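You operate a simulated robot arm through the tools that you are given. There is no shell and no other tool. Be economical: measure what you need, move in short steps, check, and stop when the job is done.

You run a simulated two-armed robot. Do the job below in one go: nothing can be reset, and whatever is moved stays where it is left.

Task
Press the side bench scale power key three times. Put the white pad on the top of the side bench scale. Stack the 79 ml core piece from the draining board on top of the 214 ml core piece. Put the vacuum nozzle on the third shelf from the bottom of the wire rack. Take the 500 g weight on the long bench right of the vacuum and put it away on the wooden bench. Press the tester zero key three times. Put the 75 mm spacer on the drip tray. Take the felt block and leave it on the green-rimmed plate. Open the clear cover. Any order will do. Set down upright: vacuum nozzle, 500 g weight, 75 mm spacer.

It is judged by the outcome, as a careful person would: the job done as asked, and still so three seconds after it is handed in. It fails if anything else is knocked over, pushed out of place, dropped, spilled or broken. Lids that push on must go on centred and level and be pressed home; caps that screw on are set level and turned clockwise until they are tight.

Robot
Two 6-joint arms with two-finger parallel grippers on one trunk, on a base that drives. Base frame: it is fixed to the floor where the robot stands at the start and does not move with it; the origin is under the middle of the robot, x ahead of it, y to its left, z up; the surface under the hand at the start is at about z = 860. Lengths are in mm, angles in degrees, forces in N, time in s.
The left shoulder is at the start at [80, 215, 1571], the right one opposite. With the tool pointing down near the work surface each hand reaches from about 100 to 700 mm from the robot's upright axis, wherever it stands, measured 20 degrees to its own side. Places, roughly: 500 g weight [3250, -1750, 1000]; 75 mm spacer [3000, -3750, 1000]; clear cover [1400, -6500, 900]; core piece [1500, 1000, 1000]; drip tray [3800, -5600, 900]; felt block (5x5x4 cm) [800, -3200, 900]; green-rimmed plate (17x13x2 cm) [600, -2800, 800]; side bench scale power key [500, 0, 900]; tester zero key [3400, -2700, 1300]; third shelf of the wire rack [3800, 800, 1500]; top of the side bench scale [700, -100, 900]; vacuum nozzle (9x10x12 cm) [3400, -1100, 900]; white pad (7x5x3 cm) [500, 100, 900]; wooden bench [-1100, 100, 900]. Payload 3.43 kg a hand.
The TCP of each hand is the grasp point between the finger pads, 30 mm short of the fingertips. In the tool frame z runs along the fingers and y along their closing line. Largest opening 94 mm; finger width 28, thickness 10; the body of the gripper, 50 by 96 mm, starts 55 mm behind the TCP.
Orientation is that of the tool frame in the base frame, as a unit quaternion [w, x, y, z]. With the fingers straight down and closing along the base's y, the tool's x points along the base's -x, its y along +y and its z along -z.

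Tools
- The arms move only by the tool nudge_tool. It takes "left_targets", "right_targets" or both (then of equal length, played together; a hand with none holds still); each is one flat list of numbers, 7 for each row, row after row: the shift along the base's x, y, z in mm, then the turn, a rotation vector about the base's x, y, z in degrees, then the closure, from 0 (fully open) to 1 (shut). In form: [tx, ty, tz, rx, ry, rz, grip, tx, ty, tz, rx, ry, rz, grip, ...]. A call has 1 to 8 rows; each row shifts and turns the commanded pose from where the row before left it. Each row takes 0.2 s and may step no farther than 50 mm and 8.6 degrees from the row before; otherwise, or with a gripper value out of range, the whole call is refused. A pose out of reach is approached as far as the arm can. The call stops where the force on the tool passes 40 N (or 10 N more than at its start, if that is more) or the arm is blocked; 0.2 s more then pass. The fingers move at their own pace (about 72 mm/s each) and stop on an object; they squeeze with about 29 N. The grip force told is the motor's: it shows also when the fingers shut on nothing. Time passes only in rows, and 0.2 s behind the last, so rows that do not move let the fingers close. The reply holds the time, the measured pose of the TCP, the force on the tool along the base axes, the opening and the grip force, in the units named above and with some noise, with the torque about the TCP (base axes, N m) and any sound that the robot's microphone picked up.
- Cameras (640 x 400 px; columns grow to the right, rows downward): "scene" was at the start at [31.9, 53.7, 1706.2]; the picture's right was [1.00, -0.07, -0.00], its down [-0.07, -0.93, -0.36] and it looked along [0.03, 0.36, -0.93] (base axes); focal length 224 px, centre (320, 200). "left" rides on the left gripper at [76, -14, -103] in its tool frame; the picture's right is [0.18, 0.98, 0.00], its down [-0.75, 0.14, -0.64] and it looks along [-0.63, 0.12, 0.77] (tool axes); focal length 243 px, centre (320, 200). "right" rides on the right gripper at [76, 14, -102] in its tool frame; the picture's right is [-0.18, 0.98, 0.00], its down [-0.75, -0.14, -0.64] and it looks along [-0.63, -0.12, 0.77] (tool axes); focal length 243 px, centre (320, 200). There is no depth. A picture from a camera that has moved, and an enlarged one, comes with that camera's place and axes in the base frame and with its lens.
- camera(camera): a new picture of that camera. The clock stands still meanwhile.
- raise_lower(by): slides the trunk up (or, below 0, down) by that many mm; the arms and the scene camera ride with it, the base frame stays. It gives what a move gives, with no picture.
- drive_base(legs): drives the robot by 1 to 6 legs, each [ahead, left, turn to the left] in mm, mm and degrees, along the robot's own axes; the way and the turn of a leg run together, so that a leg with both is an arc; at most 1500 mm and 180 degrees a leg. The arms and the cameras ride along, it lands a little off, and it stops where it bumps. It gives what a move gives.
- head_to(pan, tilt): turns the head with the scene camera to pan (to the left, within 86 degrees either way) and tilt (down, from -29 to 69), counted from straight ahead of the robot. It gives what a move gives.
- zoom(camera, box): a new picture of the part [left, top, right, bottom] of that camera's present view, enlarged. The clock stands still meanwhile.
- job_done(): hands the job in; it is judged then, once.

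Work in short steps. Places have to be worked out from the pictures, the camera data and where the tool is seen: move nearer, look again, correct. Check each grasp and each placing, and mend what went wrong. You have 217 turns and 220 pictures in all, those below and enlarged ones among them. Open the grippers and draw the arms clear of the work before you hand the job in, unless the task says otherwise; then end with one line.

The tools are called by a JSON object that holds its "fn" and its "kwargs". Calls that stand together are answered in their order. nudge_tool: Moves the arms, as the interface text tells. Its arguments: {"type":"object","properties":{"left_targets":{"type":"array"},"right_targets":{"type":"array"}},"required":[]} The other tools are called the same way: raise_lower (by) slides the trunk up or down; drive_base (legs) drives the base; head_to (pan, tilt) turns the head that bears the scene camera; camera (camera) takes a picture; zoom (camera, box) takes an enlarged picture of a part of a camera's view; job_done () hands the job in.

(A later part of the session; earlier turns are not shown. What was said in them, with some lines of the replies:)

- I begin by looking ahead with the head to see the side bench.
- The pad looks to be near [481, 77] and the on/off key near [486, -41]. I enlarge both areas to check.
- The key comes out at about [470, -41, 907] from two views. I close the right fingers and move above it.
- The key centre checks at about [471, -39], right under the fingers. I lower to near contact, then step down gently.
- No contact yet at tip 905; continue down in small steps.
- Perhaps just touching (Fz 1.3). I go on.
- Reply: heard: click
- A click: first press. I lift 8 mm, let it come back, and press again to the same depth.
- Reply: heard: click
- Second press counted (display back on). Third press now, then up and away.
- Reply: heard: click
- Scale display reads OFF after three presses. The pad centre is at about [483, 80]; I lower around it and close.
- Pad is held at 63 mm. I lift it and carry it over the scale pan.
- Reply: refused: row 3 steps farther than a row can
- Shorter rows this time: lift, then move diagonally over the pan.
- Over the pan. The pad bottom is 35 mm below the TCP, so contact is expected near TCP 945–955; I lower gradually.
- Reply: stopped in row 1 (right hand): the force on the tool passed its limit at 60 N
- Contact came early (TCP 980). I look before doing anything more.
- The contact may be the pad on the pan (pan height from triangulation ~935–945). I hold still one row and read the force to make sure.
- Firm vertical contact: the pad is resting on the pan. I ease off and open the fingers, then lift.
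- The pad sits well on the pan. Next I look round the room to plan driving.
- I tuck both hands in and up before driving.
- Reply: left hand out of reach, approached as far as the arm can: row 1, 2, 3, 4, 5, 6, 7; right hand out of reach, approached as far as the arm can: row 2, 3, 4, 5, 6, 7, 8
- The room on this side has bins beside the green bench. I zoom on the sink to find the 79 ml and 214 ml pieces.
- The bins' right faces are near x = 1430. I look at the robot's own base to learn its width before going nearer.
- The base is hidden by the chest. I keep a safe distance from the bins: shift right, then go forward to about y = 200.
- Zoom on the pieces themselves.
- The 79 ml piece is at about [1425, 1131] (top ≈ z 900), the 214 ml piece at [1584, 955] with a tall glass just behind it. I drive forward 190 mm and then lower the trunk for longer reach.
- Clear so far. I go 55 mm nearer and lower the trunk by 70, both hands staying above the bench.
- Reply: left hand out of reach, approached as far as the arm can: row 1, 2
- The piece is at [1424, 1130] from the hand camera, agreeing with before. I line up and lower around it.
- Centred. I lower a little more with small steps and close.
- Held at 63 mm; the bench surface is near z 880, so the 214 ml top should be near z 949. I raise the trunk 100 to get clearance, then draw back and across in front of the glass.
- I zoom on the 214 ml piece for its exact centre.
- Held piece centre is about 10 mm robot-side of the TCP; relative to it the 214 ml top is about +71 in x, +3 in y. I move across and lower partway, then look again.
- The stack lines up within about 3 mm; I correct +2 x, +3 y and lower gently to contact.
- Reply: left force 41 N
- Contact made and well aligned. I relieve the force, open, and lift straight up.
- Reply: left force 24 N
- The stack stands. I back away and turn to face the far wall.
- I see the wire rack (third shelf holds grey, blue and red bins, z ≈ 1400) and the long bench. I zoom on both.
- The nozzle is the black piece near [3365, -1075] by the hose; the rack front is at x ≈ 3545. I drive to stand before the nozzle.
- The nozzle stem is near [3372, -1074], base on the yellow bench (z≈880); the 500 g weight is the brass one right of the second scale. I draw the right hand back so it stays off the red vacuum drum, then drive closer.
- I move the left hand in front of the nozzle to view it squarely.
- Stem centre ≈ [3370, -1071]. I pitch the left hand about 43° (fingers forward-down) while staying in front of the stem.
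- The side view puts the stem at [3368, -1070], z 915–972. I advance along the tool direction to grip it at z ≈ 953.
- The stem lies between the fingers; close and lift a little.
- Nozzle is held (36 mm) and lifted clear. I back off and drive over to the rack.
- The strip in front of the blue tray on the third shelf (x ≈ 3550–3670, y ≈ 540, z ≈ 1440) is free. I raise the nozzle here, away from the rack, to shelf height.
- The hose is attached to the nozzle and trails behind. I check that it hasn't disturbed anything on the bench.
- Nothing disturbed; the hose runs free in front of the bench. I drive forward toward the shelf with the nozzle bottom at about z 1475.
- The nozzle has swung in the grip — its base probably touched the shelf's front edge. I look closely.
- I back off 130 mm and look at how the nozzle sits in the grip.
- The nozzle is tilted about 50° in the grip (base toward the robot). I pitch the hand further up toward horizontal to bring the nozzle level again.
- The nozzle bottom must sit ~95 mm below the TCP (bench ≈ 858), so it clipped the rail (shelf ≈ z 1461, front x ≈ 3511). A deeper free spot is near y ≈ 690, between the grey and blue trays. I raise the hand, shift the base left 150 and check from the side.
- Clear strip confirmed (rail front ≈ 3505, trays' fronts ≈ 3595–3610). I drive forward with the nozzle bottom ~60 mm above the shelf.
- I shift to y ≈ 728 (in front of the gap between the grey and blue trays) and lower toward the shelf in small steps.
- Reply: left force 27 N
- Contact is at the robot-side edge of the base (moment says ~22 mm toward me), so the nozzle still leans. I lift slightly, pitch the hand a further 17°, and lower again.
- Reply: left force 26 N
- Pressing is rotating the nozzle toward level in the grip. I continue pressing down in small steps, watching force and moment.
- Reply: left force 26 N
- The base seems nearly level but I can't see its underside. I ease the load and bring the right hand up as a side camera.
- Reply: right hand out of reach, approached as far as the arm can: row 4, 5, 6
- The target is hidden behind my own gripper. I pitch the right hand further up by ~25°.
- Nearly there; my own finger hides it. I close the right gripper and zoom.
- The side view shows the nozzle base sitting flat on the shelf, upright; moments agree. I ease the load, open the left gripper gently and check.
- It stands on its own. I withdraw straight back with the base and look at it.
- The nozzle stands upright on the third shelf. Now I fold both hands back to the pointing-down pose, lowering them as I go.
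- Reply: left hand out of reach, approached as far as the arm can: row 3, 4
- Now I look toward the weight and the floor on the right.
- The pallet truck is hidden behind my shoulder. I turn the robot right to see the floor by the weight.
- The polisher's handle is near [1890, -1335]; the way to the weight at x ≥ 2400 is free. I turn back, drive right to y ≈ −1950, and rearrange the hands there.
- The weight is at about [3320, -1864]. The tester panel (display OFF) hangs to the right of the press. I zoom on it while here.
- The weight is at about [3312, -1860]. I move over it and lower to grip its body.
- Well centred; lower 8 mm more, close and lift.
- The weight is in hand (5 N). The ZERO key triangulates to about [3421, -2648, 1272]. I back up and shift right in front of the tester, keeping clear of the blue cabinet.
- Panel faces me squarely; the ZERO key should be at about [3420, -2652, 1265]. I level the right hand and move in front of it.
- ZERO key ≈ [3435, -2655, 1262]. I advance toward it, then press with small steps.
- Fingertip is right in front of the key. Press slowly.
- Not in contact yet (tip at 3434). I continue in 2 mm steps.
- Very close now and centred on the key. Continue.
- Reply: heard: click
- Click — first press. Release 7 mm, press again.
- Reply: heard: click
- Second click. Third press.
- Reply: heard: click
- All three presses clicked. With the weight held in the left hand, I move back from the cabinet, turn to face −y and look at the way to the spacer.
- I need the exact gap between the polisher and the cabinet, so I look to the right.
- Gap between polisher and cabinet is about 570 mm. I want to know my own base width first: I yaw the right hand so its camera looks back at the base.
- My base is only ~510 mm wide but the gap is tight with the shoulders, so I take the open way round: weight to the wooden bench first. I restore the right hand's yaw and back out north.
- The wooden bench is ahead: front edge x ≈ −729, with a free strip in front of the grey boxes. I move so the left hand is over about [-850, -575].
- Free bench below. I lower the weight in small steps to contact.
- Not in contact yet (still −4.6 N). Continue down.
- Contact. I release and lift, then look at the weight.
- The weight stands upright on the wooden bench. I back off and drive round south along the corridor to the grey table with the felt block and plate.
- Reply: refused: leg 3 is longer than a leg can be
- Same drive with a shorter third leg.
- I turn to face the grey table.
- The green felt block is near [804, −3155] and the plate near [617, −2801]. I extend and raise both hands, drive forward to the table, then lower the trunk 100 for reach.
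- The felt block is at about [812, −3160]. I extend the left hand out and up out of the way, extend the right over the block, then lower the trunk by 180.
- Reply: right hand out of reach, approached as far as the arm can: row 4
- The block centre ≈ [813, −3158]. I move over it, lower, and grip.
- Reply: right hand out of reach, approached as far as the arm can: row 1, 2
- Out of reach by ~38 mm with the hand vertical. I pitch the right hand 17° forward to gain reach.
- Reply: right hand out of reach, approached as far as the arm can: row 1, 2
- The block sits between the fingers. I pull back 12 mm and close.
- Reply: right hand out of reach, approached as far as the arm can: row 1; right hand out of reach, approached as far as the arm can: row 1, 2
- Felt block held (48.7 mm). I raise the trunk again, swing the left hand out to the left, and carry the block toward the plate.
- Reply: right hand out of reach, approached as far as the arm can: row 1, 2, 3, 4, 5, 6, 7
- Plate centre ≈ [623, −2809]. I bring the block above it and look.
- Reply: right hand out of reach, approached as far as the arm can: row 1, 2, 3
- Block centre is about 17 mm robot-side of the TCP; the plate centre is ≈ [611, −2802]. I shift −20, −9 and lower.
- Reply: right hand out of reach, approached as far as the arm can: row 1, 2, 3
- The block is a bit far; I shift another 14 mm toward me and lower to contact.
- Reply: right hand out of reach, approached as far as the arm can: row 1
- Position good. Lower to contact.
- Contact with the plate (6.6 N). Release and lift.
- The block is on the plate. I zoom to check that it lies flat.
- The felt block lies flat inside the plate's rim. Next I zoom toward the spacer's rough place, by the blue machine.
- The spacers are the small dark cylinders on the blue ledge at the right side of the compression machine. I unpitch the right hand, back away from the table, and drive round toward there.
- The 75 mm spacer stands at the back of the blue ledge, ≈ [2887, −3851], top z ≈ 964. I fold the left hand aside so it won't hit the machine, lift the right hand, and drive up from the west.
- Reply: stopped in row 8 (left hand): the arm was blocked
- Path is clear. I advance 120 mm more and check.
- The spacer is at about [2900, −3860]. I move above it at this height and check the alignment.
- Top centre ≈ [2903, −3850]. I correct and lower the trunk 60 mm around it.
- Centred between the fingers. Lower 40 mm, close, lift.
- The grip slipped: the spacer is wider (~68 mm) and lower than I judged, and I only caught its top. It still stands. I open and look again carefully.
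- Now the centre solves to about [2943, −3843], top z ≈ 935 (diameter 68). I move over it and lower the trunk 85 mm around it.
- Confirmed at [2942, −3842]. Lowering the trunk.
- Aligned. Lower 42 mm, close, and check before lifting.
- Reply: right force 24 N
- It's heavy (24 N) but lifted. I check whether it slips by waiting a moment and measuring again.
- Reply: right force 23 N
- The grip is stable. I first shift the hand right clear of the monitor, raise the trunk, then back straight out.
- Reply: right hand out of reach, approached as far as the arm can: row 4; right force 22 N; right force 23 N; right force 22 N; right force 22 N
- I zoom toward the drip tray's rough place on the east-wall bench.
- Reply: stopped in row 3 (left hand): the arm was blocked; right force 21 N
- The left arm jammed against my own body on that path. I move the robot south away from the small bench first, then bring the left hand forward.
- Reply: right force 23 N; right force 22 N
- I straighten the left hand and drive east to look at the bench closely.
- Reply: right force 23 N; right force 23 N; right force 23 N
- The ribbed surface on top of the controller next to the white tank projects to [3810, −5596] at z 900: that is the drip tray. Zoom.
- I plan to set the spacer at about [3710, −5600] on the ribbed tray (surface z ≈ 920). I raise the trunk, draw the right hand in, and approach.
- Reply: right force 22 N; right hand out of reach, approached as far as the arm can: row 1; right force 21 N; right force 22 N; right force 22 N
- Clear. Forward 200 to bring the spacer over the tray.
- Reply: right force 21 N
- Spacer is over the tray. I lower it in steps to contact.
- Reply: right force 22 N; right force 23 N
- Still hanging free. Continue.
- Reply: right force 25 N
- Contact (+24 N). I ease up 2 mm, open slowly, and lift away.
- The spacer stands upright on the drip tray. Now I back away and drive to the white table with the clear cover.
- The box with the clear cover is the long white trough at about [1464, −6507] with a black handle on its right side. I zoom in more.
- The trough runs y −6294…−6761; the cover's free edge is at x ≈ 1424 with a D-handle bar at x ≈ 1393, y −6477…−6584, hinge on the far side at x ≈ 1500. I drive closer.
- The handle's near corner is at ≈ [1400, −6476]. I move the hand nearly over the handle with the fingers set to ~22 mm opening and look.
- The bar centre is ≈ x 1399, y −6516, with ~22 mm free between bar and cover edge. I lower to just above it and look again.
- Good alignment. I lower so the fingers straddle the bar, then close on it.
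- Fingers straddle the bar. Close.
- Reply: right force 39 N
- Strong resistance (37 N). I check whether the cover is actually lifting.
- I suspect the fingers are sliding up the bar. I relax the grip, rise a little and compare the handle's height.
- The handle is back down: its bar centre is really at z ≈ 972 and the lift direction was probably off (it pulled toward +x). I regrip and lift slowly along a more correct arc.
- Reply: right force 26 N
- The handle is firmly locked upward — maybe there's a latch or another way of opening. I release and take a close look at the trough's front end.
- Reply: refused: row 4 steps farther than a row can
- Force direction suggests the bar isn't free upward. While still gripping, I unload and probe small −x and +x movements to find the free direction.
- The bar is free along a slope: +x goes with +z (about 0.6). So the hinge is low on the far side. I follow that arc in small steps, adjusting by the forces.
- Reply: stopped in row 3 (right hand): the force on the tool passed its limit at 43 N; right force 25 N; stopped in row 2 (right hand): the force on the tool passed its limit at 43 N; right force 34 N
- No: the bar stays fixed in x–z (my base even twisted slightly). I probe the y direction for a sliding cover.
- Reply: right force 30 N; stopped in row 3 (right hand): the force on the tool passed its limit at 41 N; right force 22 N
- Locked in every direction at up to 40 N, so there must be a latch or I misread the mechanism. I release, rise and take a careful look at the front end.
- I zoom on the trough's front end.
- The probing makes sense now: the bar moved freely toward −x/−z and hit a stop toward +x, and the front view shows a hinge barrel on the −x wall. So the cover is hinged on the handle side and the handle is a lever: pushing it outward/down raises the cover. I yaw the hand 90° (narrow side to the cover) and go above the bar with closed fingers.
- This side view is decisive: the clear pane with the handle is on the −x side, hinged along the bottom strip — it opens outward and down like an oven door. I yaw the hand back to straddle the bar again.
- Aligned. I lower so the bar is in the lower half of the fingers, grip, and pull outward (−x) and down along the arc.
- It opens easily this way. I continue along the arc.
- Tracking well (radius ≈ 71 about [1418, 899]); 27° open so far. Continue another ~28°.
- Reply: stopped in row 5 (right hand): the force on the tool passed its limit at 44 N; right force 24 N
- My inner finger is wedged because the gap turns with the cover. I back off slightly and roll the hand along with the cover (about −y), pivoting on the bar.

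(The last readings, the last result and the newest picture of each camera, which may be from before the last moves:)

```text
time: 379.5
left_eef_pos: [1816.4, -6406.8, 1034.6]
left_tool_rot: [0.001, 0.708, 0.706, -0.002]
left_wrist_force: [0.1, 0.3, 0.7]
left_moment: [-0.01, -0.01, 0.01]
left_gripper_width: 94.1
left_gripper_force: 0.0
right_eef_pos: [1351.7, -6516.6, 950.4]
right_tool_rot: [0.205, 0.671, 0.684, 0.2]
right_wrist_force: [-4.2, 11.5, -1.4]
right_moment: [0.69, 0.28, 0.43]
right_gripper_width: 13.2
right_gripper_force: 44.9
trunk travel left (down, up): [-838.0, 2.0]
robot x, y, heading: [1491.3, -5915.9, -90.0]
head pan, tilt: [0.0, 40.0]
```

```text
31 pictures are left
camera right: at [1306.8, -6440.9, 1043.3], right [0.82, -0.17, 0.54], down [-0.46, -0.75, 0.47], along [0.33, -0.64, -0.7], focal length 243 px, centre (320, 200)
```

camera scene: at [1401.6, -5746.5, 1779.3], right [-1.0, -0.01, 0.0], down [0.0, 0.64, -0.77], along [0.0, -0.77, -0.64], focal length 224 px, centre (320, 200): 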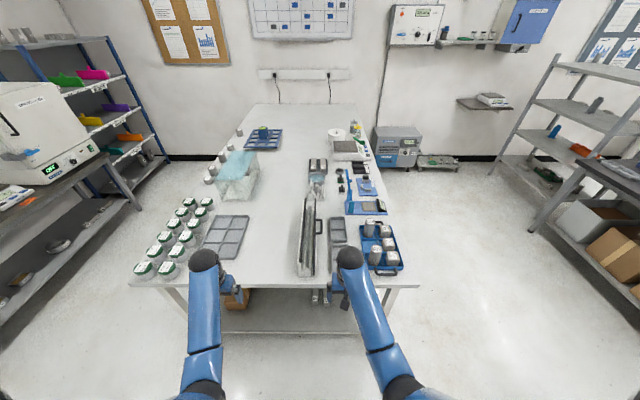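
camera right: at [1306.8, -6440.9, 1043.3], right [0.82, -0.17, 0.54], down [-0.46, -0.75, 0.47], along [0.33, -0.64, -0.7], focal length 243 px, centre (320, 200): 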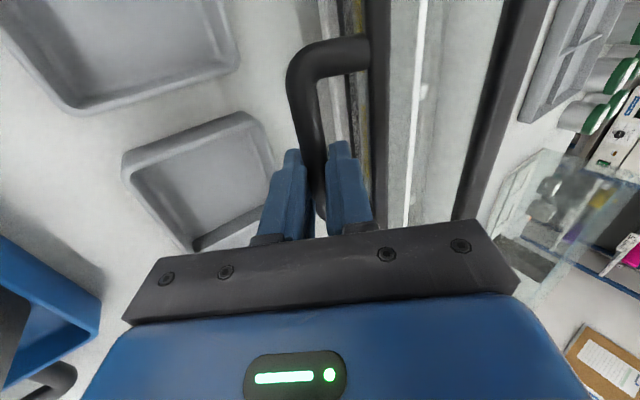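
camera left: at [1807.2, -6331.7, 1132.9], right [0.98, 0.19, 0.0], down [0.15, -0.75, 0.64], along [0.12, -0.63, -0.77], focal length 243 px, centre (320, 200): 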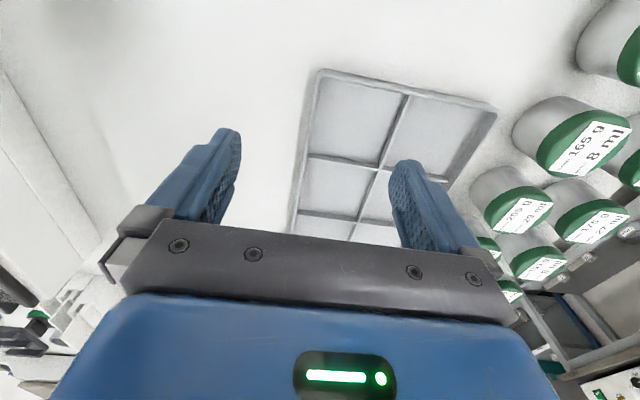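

Roll works; the cover is ~42° open. One more step along the arc with roll.

{"fn": "nudge_tool", "kwargs": {"right_targets": [-4, 0, -5, 0, -4.2, 0, 1, -4, 0, -5.3, 0, -4.3, 0, 1, 0, 0, 0, 0, 0, 0, 1]}}

{"fn": "zoom", "kwargs": {"camera": "scene", "box": [280, 200, 400, 320]}}

{"fn": "camera", "kwargs": {"camera": "right"}}

```text
time: 380.3
left_eef_pos: [1816.9, -6406.1, 1034.7]
left_tool_rot: [0.0, 0.709, 0.705, -0.002]
left_wrist_force: [-0.5, -0.9, 0.4]
left_moment: [-0.01, 0.0, -0.02]
left_gripper_width: 94.0
left_gripper_force: 0.1
right_eef_pos: [1343.0, -6517.6, 941.6]
right_tool_rot: [0.256, 0.655, 0.666, 0.249]
right_wrist_force: [-0.7, 13.7, -2.4]
right_moment: [0.46, 0.27, 0.34]
right_gripper_width: 13.4
right_gripper_force: 45.0
trunk travel left (down, up): [-838.0, 2.0]
robot x, y, heading: [1494.9, -5916.4, -90.4]
head pan, tilt: [0.0, 40.0]
```

```text
3.33 times, centred on (340, 260) of scene
camera zoom: at [1488.9, -6033.5, 1779.5], right [-1.0, 0.0, 0.0], down [0.0, 0.64, -0.77], along [0.0, -0.77, -0.64], focal length 746 px, centre (253, 0)
```

zoom: 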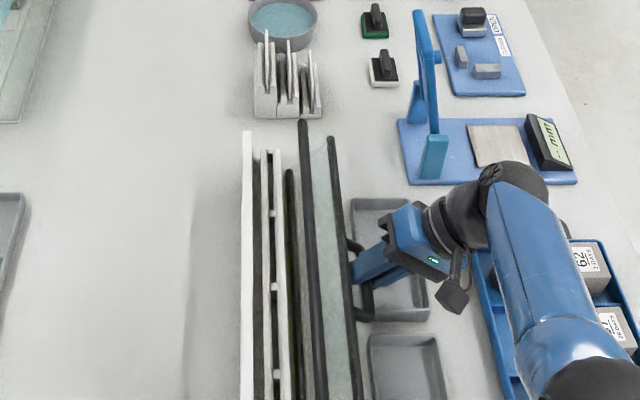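

```text
29 pictures are left
camera right: at [1285.6, -6441.0, 1025.7], right [0.73, -0.17, 0.66], down [-0.52, -0.75, 0.4], along [0.43, -0.64, -0.64], focal length 243 px, centre (320, 200)
```

right: 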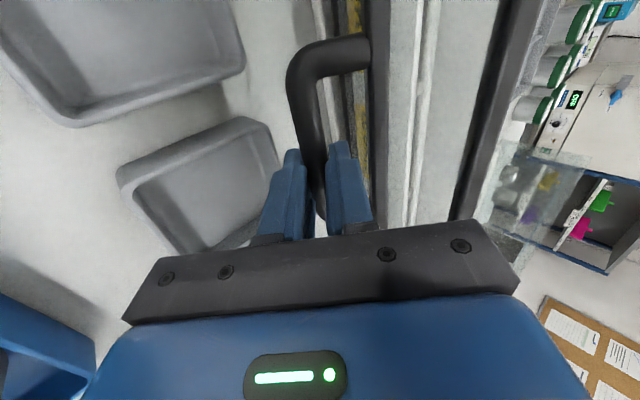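

The cover is ~51° open and its weight is past the hinge, so I keep lowering it under control in small steps.

{"fn": "nudge_tool", "kwargs": {"right_targets": [-2, 0, -4.2, 0, -2.8, 0, 1, -1.7, 0, -4.5, 0, -2.8, 0, 1, -1.4, 0, -4.6, 0, -2.8, 0, 1]}}

{"fn": "camera", "kwargs": {"camera": "right"}}

```text
time: 381.1
left_eef_pos: [1816.4, -6411.8, 1031.3]
left_tool_rot: [0.0, 0.708, 0.706, 0.0]
left_wrist_force: [1.2, 0.4, 0.1]
left_moment: [-0.01, -0.02, 0.01]
left_gripper_width: 93.9
left_gripper_force: 0.0
right_eef_pos: [1338.3, -6517.4, 933.0]
right_tool_rot: [0.306, 0.636, 0.644, 0.293]
right_wrist_force: [-1.3, -12.8, -2.8]
right_moment: [0.01, 0.21, -0.25]
right_gripper_width: 13.7
right_gripper_force: 45.3
right hand out of reach, approached as far as the arm can: row 3
trunk travel left (down, up): [-838.0, 2.0]
robot x, y, heading: [1495.3, -5919.7, -90.4]
head pan, tilt: [0.0, 40.0]
```

```text
28 pictures are left
camera right: at [1269.1, -6440.0, 1008.1], right [0.63, -0.17, 0.76], down [-0.58, -0.75, 0.32], along [0.51, -0.64, -0.57], focal length 243 px, centre (320, 200)
```

right: 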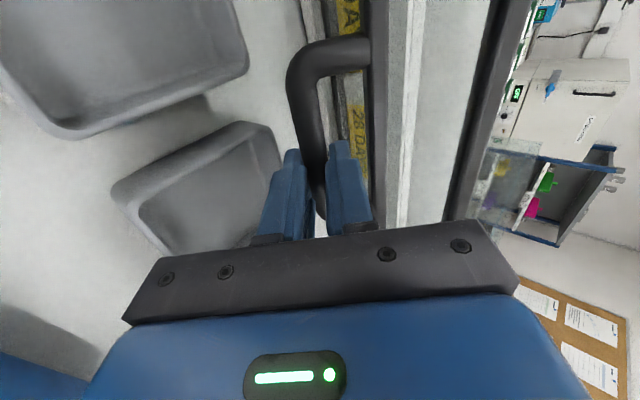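

The arm is at its reach limit; the motion is now nearly straight down, so I use the trunk for the last part: −10 mm.

{"fn": "raise_lower", "kwargs": {"by": -10}}

{"fn": "zoom", "kwargs": {"camera": "scene", "box": [280, 200, 400, 320]}}

```text
time: 381.7
left_eef_pos: [1813.1, -6412.2, 1023.3]
left_tool_rot: [0.0, 0.708, 0.706, 0.001]
left_wrist_force: [-0.7, 0.1, 0.3]
left_moment: [-0.01, -0.04, -0.02]
left_gripper_width: 94.3
left_gripper_force: 0.1
right_eef_pos: [1334.1, -6515.8, 922.4]
right_tool_rot: [0.307, 0.636, 0.644, 0.294]
right_wrist_force: [-18.9, -26.3, 6.7]
right_moment: [-0.48, 0.05, -0.42]
right_gripper_width: 13.9
right_gripper_force: 45.0
trunk travel left (down, up): [-828.0, 12.0]
robot x, y, heading: [1491.2, -5921.8, -90.4]
head pan, tilt: [0.0, 40.0]
```

```text
3.33 times, centred on (340, 260) of scene
camera zoom: at [1484.0, -6042.4, 1768.9], right [-1.0, 0.01, 0.0], down [0.01, 0.65, -0.76], along [0.0, -0.76, -0.65], focal length 746 px, centre (253, 0)
```

zoom: 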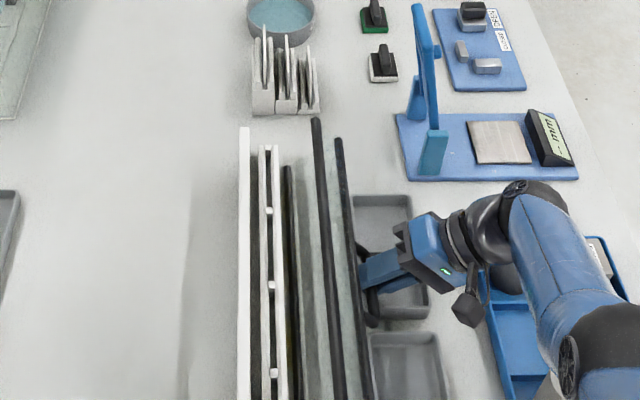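

About 65° open, close to the tray now. I ease the side load, open just a few millimetres, and slide the hand back out along the finger direction so the cover settles gently.

{"fn": "nudge_tool", "kwargs": {"right_targets": [-3, -4, 0, 0, 0, 0, 1, 0, 0, 0, 0, 0, 0, 0.8, 0, 0, 0, 0, 0, 0, 0.74, 0, 0, 0, 0, 0, 0, 0.74]}}

{"fn": "camera", "kwargs": {"camera": "right"}}

```text
time: 382.7
left_eef_pos: [1817.2, -6407.4, 1022.9]
left_tool_rot: [0.001, 0.707, 0.707, -0.001]
left_wrist_force: [0.7, 0.3, 0.4]
left_moment: [0.01, 0.02, 0.0]
left_gripper_width: 94.0
left_gripper_force: 0.1
right_eef_pos: [1337.9, -6509.4, 924.3]
right_tool_rot: [0.302, 0.635, 0.646, 0.297]
right_wrist_force: [-2.4, -0.2, 7.3]
right_moment: [-0.04, -0.03, 0.03]
right_gripper_width: 22.6
right_gripper_force: 0.1
trunk travel left (down, up): [-828.0, 12.0]
robot x, y, heading: [1491.7, -5918.4, -90.4]
head pan, tilt: [0.0, 40.0]
```

```text
26 pictures are left
camera right: at [1267.2, -6433.4, 999.4], right [0.63, -0.17, 0.76], down [-0.58, -0.76, 0.31], along [0.52, -0.63, -0.57], focal length 243 px, centre (320, 200)
```

right: 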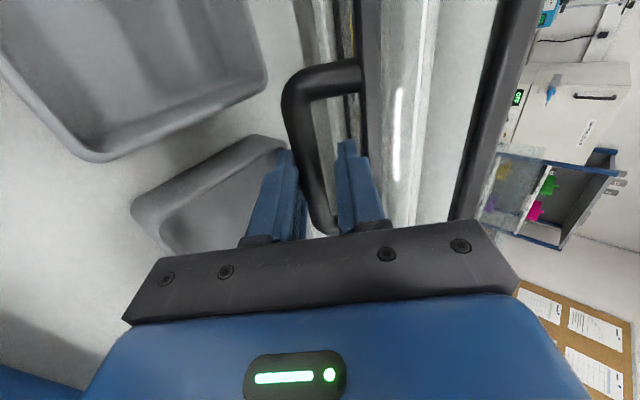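

The bar is loose between the fingers and isn't falling. I withdraw up and back along the finger direction.

{"fn": "nudge_tool", "kwargs": {"right_targets": [-5, 0, 5, 0, 0, 0, 0.74, -7, 0, 6, 0, 0, 0, 0.74, -7, 0, 6, 0, 0, 0, 0.74, -8, 0, 7, 0, 0, 0, 0.74, -8, 0, 7, 0, 0, 0, 0.74, -8, 0, 10, 0, 0, 0, 0.74]}}

{"fn": "camera", "kwargs": {"camera": "right"}}

{"fn": "zoom", "kwargs": {"camera": "scene", "box": [280, 200, 400, 320]}}

```text
time: 384.1
left_eef_pos: [1817.3, -6408.1, 1023.2]
left_tool_rot: [0.001, 0.709, 0.706, -0.001]
left_wrist_force: [0.6, 0.2, -0.3]
left_moment: [-0.01, -0.02, 0.03]
left_gripper_width: 93.9
left_gripper_force: 0.0
right_eef_pos: [1292.7, -6513.6, 963.8]
right_tool_rot: [0.302, 0.635, 0.646, 0.297]
right_wrist_force: [0.4, 0.1, -0.6]
right_moment: [0.03, 0.0, 0.05]
right_gripper_width: 24.4
right_gripper_force: 0.1
trunk travel left (down, up): [-828.0, 12.0]
robot x, y, heading: [1492.9, -5918.5, -90.2]
head pan, tilt: [0.0, 40.0]
```

```text
25 pictures are left
camera right: at [1223.0, -6437.1, 1039.4], right [0.63, -0.17, 0.76], down [-0.58, -0.75, 0.31], along [0.52, -0.64, -0.57], focal length 243 px, centre (320, 200)
```

right: 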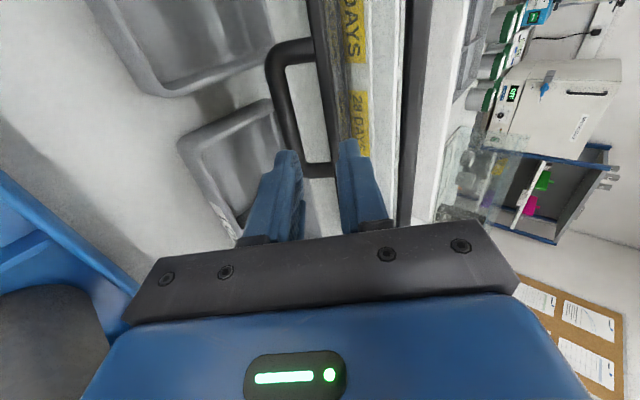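

```text
3.33 times, centred on (340, 260) of scene
camera zoom: at [1488.7, -6035.9, 1769.4], right [-1.0, 0.0, 0.0], down [0.0, 0.64, -0.77], along [0.0, -0.77, -0.64], focal length 746 px, centre (253, 0)
```

zoom: 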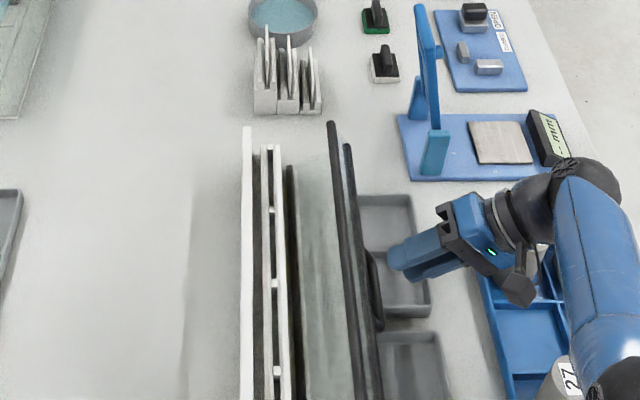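

The cover has swung further open by itself and the trays are untouched. I raise the right hand, roll it back upright, and inspect.

{"fn": "nudge_tool", "kwargs": {"right_targets": [0, 0, 30, 0, 0, 0, 0.74, 0, 0, 30, 0, 8.5, 0, 0.74, 5, 10, 20, 0, 8.5, 0, 0.74, 5, 15, 10, 0, 8.5, 0, 0.74, 5, 20, 0, 0, 8.5, 0, 0.74, 5, 20, 0, 0, 8.5, 0, 0.74, 5, 20, 0, 0, 8.5, 0, 0.74]}}

{"fn": "camera", "kwargs": {"camera": "right"}}

{"fn": "zoom", "kwargs": {"camera": "scene", "box": [280, 190, 400, 340]}}

```text
time: 385.7
left_eef_pos: [1816.9, -6407.7, 1023.6]
left_tool_rot: [0.001, 0.708, 0.706, -0.002]
left_wrist_force: [-0.7, -0.5, 0.4]
left_moment: [0.01, 0.01, 0.0]
left_gripper_width: 94.0
left_gripper_force: 0.1
right_eef_pos: [1317.6, -6427.7, 1054.5]
right_tool_rot: [-0.005, 0.701, 0.713, -0.008]
right_wrist_force: [0.2, 0.4, 0.3]
right_moment: [0.0, -0.01, 0.01]
right_gripper_width: 24.5
right_gripper_force: 0.0
trunk travel left (down, up): [-828.0, 12.0]
robot x, y, heading: [1490.8, -5921.2, -90.3]
head pan, tilt: [0.0, 40.0]
```

```text
23 pictures are left
camera right: at [1333.2, -6352.7, 1155.8], right [0.99, -0.17, -0.02], down [-0.12, -0.75, 0.65], along [-0.12, -0.64, -0.76], focal length 243 px, centre (320, 200)
```

right: 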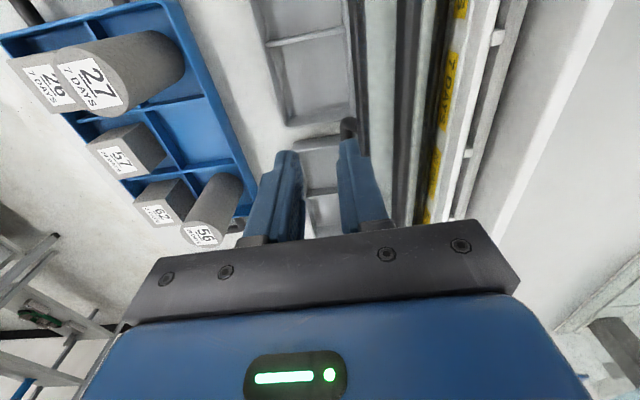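

```text
2.67 times, centred on (340, 265) of scene
camera zoom: at [1490.2, -6035.6, 1769.4], right [-1.0, 0.0, 0.0], down [0.0, 0.64, -0.77], along [0.0, -0.77, -0.64], focal length 597 px, centre (267, 27)
```

zoom: 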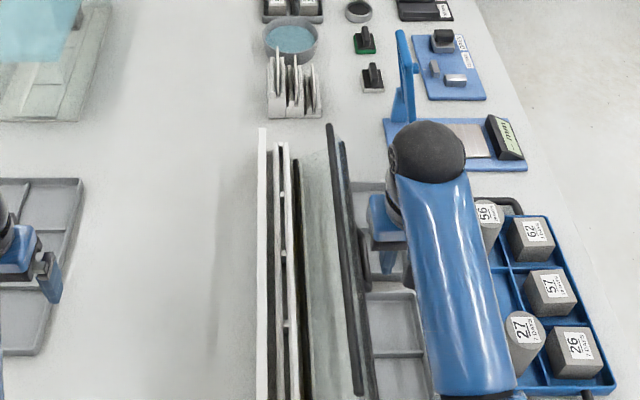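

I check how the handle sits relative to the tray.

{"fn": "zoom", "kwargs": {"camera": "right", "box": [240, 0, 500, 230]}}

```text
1.74 times, centred on (370, 115) of right
camera zoom: at [1333.2, -6352.7, 1155.8], right [0.99, -0.17, -0.02], down [-0.12, -0.75, 0.65], along [-0.12, -0.64, -0.76], focal length 422 px, centre (233, 348)
```

zoom: 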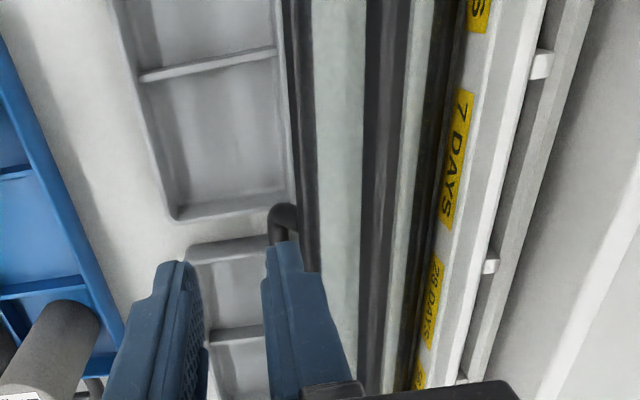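

The cover is well open. To be sure it is at its stop, I push its upper edge gently outward from the inside with closed fingers.

{"fn": "nudge_tool", "kwargs": {"right_targets": [25, -5, 0, 0, 0, 0, 1, 27, -5, 0, 0, 0, 0, 1, 27, -5, 0, 0, 0, 0, 1, 5, 0, -25, 0, 0, 0, 1, 0, 0, -25, 0, 0, 0, 1, 0, 0, -10, 0, 0, 0, 1]}}

{"fn": "camera", "kwargs": {"camera": "right"}}

```text
time: 387.1
left_eef_pos: [1816.3, -6408.8, 1023.8]
left_tool_rot: [0.0, 0.708, 0.706, -0.001]
left_wrist_force: [-0.5, -0.1, -0.4]
left_moment: [0.01, 0.02, -0.01]
left_gripper_width: 94.2
left_gripper_force: 0.1
right_eef_pos: [1402.6, -6445.3, 993.7]
right_tool_rot: [-0.004, 0.701, 0.713, -0.007]
right_wrist_force: [1.2, -0.3, 1.0]
right_moment: [-0.01, 0.0, 0.03]
right_gripper_width: 0.0
right_gripper_force: 29.2
trunk travel left (down, up): [-828.0, 12.0]
robot x, y, heading: [1493.9, -5923.2, -90.3]
head pan, tilt: [0.0, 40.0]
```

```text
20 pictures are left
camera right: at [1417.1, -6368.7, 1095.1], right [0.99, -0.17, -0.01], down [-0.12, -0.75, 0.65], along [-0.12, -0.64, -0.76], focal length 243 px, centre (320, 200)
```

right: 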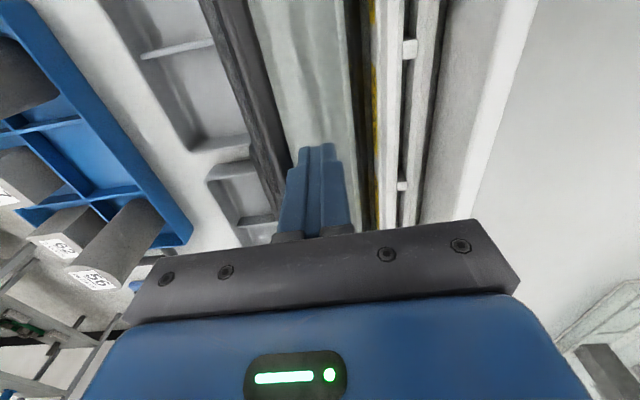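

The panel leans outward past vertical. I push lightly in −x.

{"fn": "nudge_tool", "kwargs": {"right_targets": [-5, 0, 0, 0, 0, 0, 1, -4, 0, 0, 0, 0, 0, 1, -3, 0, 0, 0, 0, 0, 1, -3, 0, 0, 0, 0, 0, 1]}}

{"fn": "nudge_tool", "kwargs": {"right_targets": [-4, 0, 0, 0, 0, 0, 1, -4, 0, 0, 0, 0, 0, 1, -3, 0, 0, 0, 0, 0, 1]}}

```text
time: 388.1
left_eef_pos: [1821.3, -6407.8, 1022.5]
left_tool_rot: [0.0, 0.707, 0.708, -0.001]
left_wrist_force: [-0.9, -0.5, -0.2]
left_moment: [-0.04, -0.02, 0.0]
left_gripper_width: 93.8
left_gripper_force: 0.1
right_eef_pos: [1397.9, -6444.7, 993.7]
right_tool_rot: [0.0, 0.696, 0.718, -0.001]
right_wrist_force: [22.2, -1.5, -2.3]
right_moment: [-0.04, -0.36, -0.3]
right_gripper_width: 0.4
right_gripper_force: 29.1
trunk travel left (down, up): [-828.0, 12.0]
robot x, y, heading: [1492.2, -5917.3, -89.8]
head pan, tilt: [0.0, 40.0]
stopped in row 4 (right hand): the force on the tool passed its limit at 40 N (the readings are from after the stop); the commanded pose is now the measured one
```

```text
time: 388.8
left_eef_pos: [1823.3, -6405.9, 1023.0]
left_tool_rot: [0.0, 0.705, 0.709, -0.001]
left_wrist_force: [-0.8, 0.0, 0.0]
left_moment: [-0.01, -0.05, -0.03]
left_gripper_width: 94.1
left_gripper_force: 0.0
right_eef_pos: [1397.7, -6444.1, 995.8]
right_tool_rot: [0.004, 0.692, 0.722, 0.002]
right_wrist_force: [31.0, -0.8, -1.7]
right_moment: [-0.06, -0.56, -0.39]
right_gripper_width: 0.0
right_gripper_force: 29.0
trunk travel left (down, up): [-828.0, 12.0]
robot x, y, heading: [1496.0, -5915.0, -89.9]
head pan, tilt: [0.0, 40.0]
stopped in row 3 (right hand): the force on the tool passed its limit at 44 N (the readings are from after the stop); the commanded pose is now the measured one
```

It's firmly at its stop — fully open. I withdraw the hand up and back, and retreat.

{"fn": "nudge_tool", "kwargs": {"right_targets": [10, 0, 0, 0, 0, 0, 1, 0, 0, 40, 0, 0, 0, 1, 0, 20, 20, 0, 0, 0, 0.5, 0, 40, 0, 0, 0, 0, 0, 0, 40, 0, 0, 0, 0, 0]}}

{"fn": "drive_base", "kwargs": {"legs": [[-300, 0, 0]]}}

{"fn": "zoom", "kwargs": {"camera": "scene", "box": [270, 170, 430, 290]}}

```text
time: 390.0
left_eef_pos: [1821.4, -6405.2, 1024.4]
left_tool_rot: [0.0, 0.706, 0.708, -0.001]
left_wrist_force: [-0.4, -0.5, 0.3]
left_moment: [-0.03, -0.01, -0.02]
left_gripper_width: 94.0
left_gripper_force: 0.2
right_eef_pos: [1400.3, -6345.3, 1037.0]
right_tool_rot: [0.003, 0.695, 0.719, -0.002]
right_wrist_force: [0.5, -0.5, -0.1]
right_moment: [0.02, -0.01, -0.01]
right_gripper_width: 94.2
right_gripper_force: 0.0
right hand out of reach, approached as far as the arm can: row 4, 5
trunk travel left (down, up): [-828.0, 12.0]
robot x, y, heading: [1490.6, -5915.2, -90.1]
head pan, tilt: [0.0, 40.0]
```

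```text
time: 392.0
left_eef_pos: [1819.7, -6108.0, 1022.3]
left_tool_rot: [-0.001, 0.707, 0.707, 0.0]
left_wrist_force: [-0.5, 0.8, 0.0]
left_moment: [0.01, 0.0, -0.04]
left_gripper_width: 94.1
left_gripper_force: 0.1
right_eef_pos: [1401.6, -6048.0, 1035.8]
right_tool_rot: [0.002, 0.697, 0.718, 0.001]
right_wrist_force: [-0.2, -0.2, -0.4]
right_moment: [-0.01, 0.0, 0.01]
right_gripper_width: 94.1
right_gripper_force: 0.0
trunk travel left (down, up): [-828.0, 12.0]
robot x, y, heading: [1493.9, -5617.1, -90.1]
head pan, tilt: [0.0, 40.0]
```

```text
3.33 times, centred on (350, 230) of scene
camera zoom: at [1491.5, -5737.9, 1769.0], right [-1.0, 0.0, 0.0], down [0.0, 0.65, -0.76], along [0.0, -0.76, -0.65], focal length 746 px, centre (220, 100)
```

zoom: 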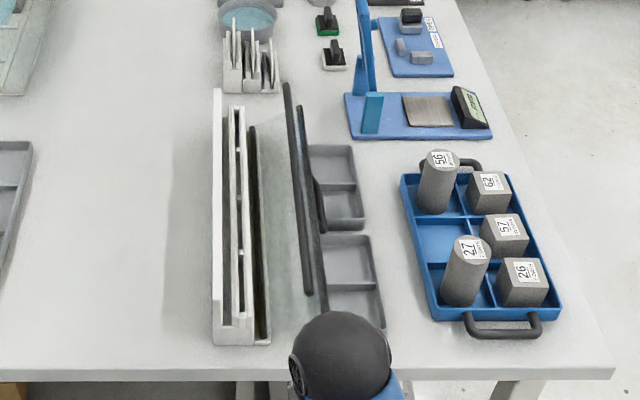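

Everything is in place: the cover is fully open, the trays are undisturbed, and both hands are open and clear of the work. I hand the job in.

{"fn": "job_done", "kwargs": {}}

```text
The job is handed in.
```

All nine tasks are done and the job is handed in; the key presses were confirmed by clicks and the placings by camera.
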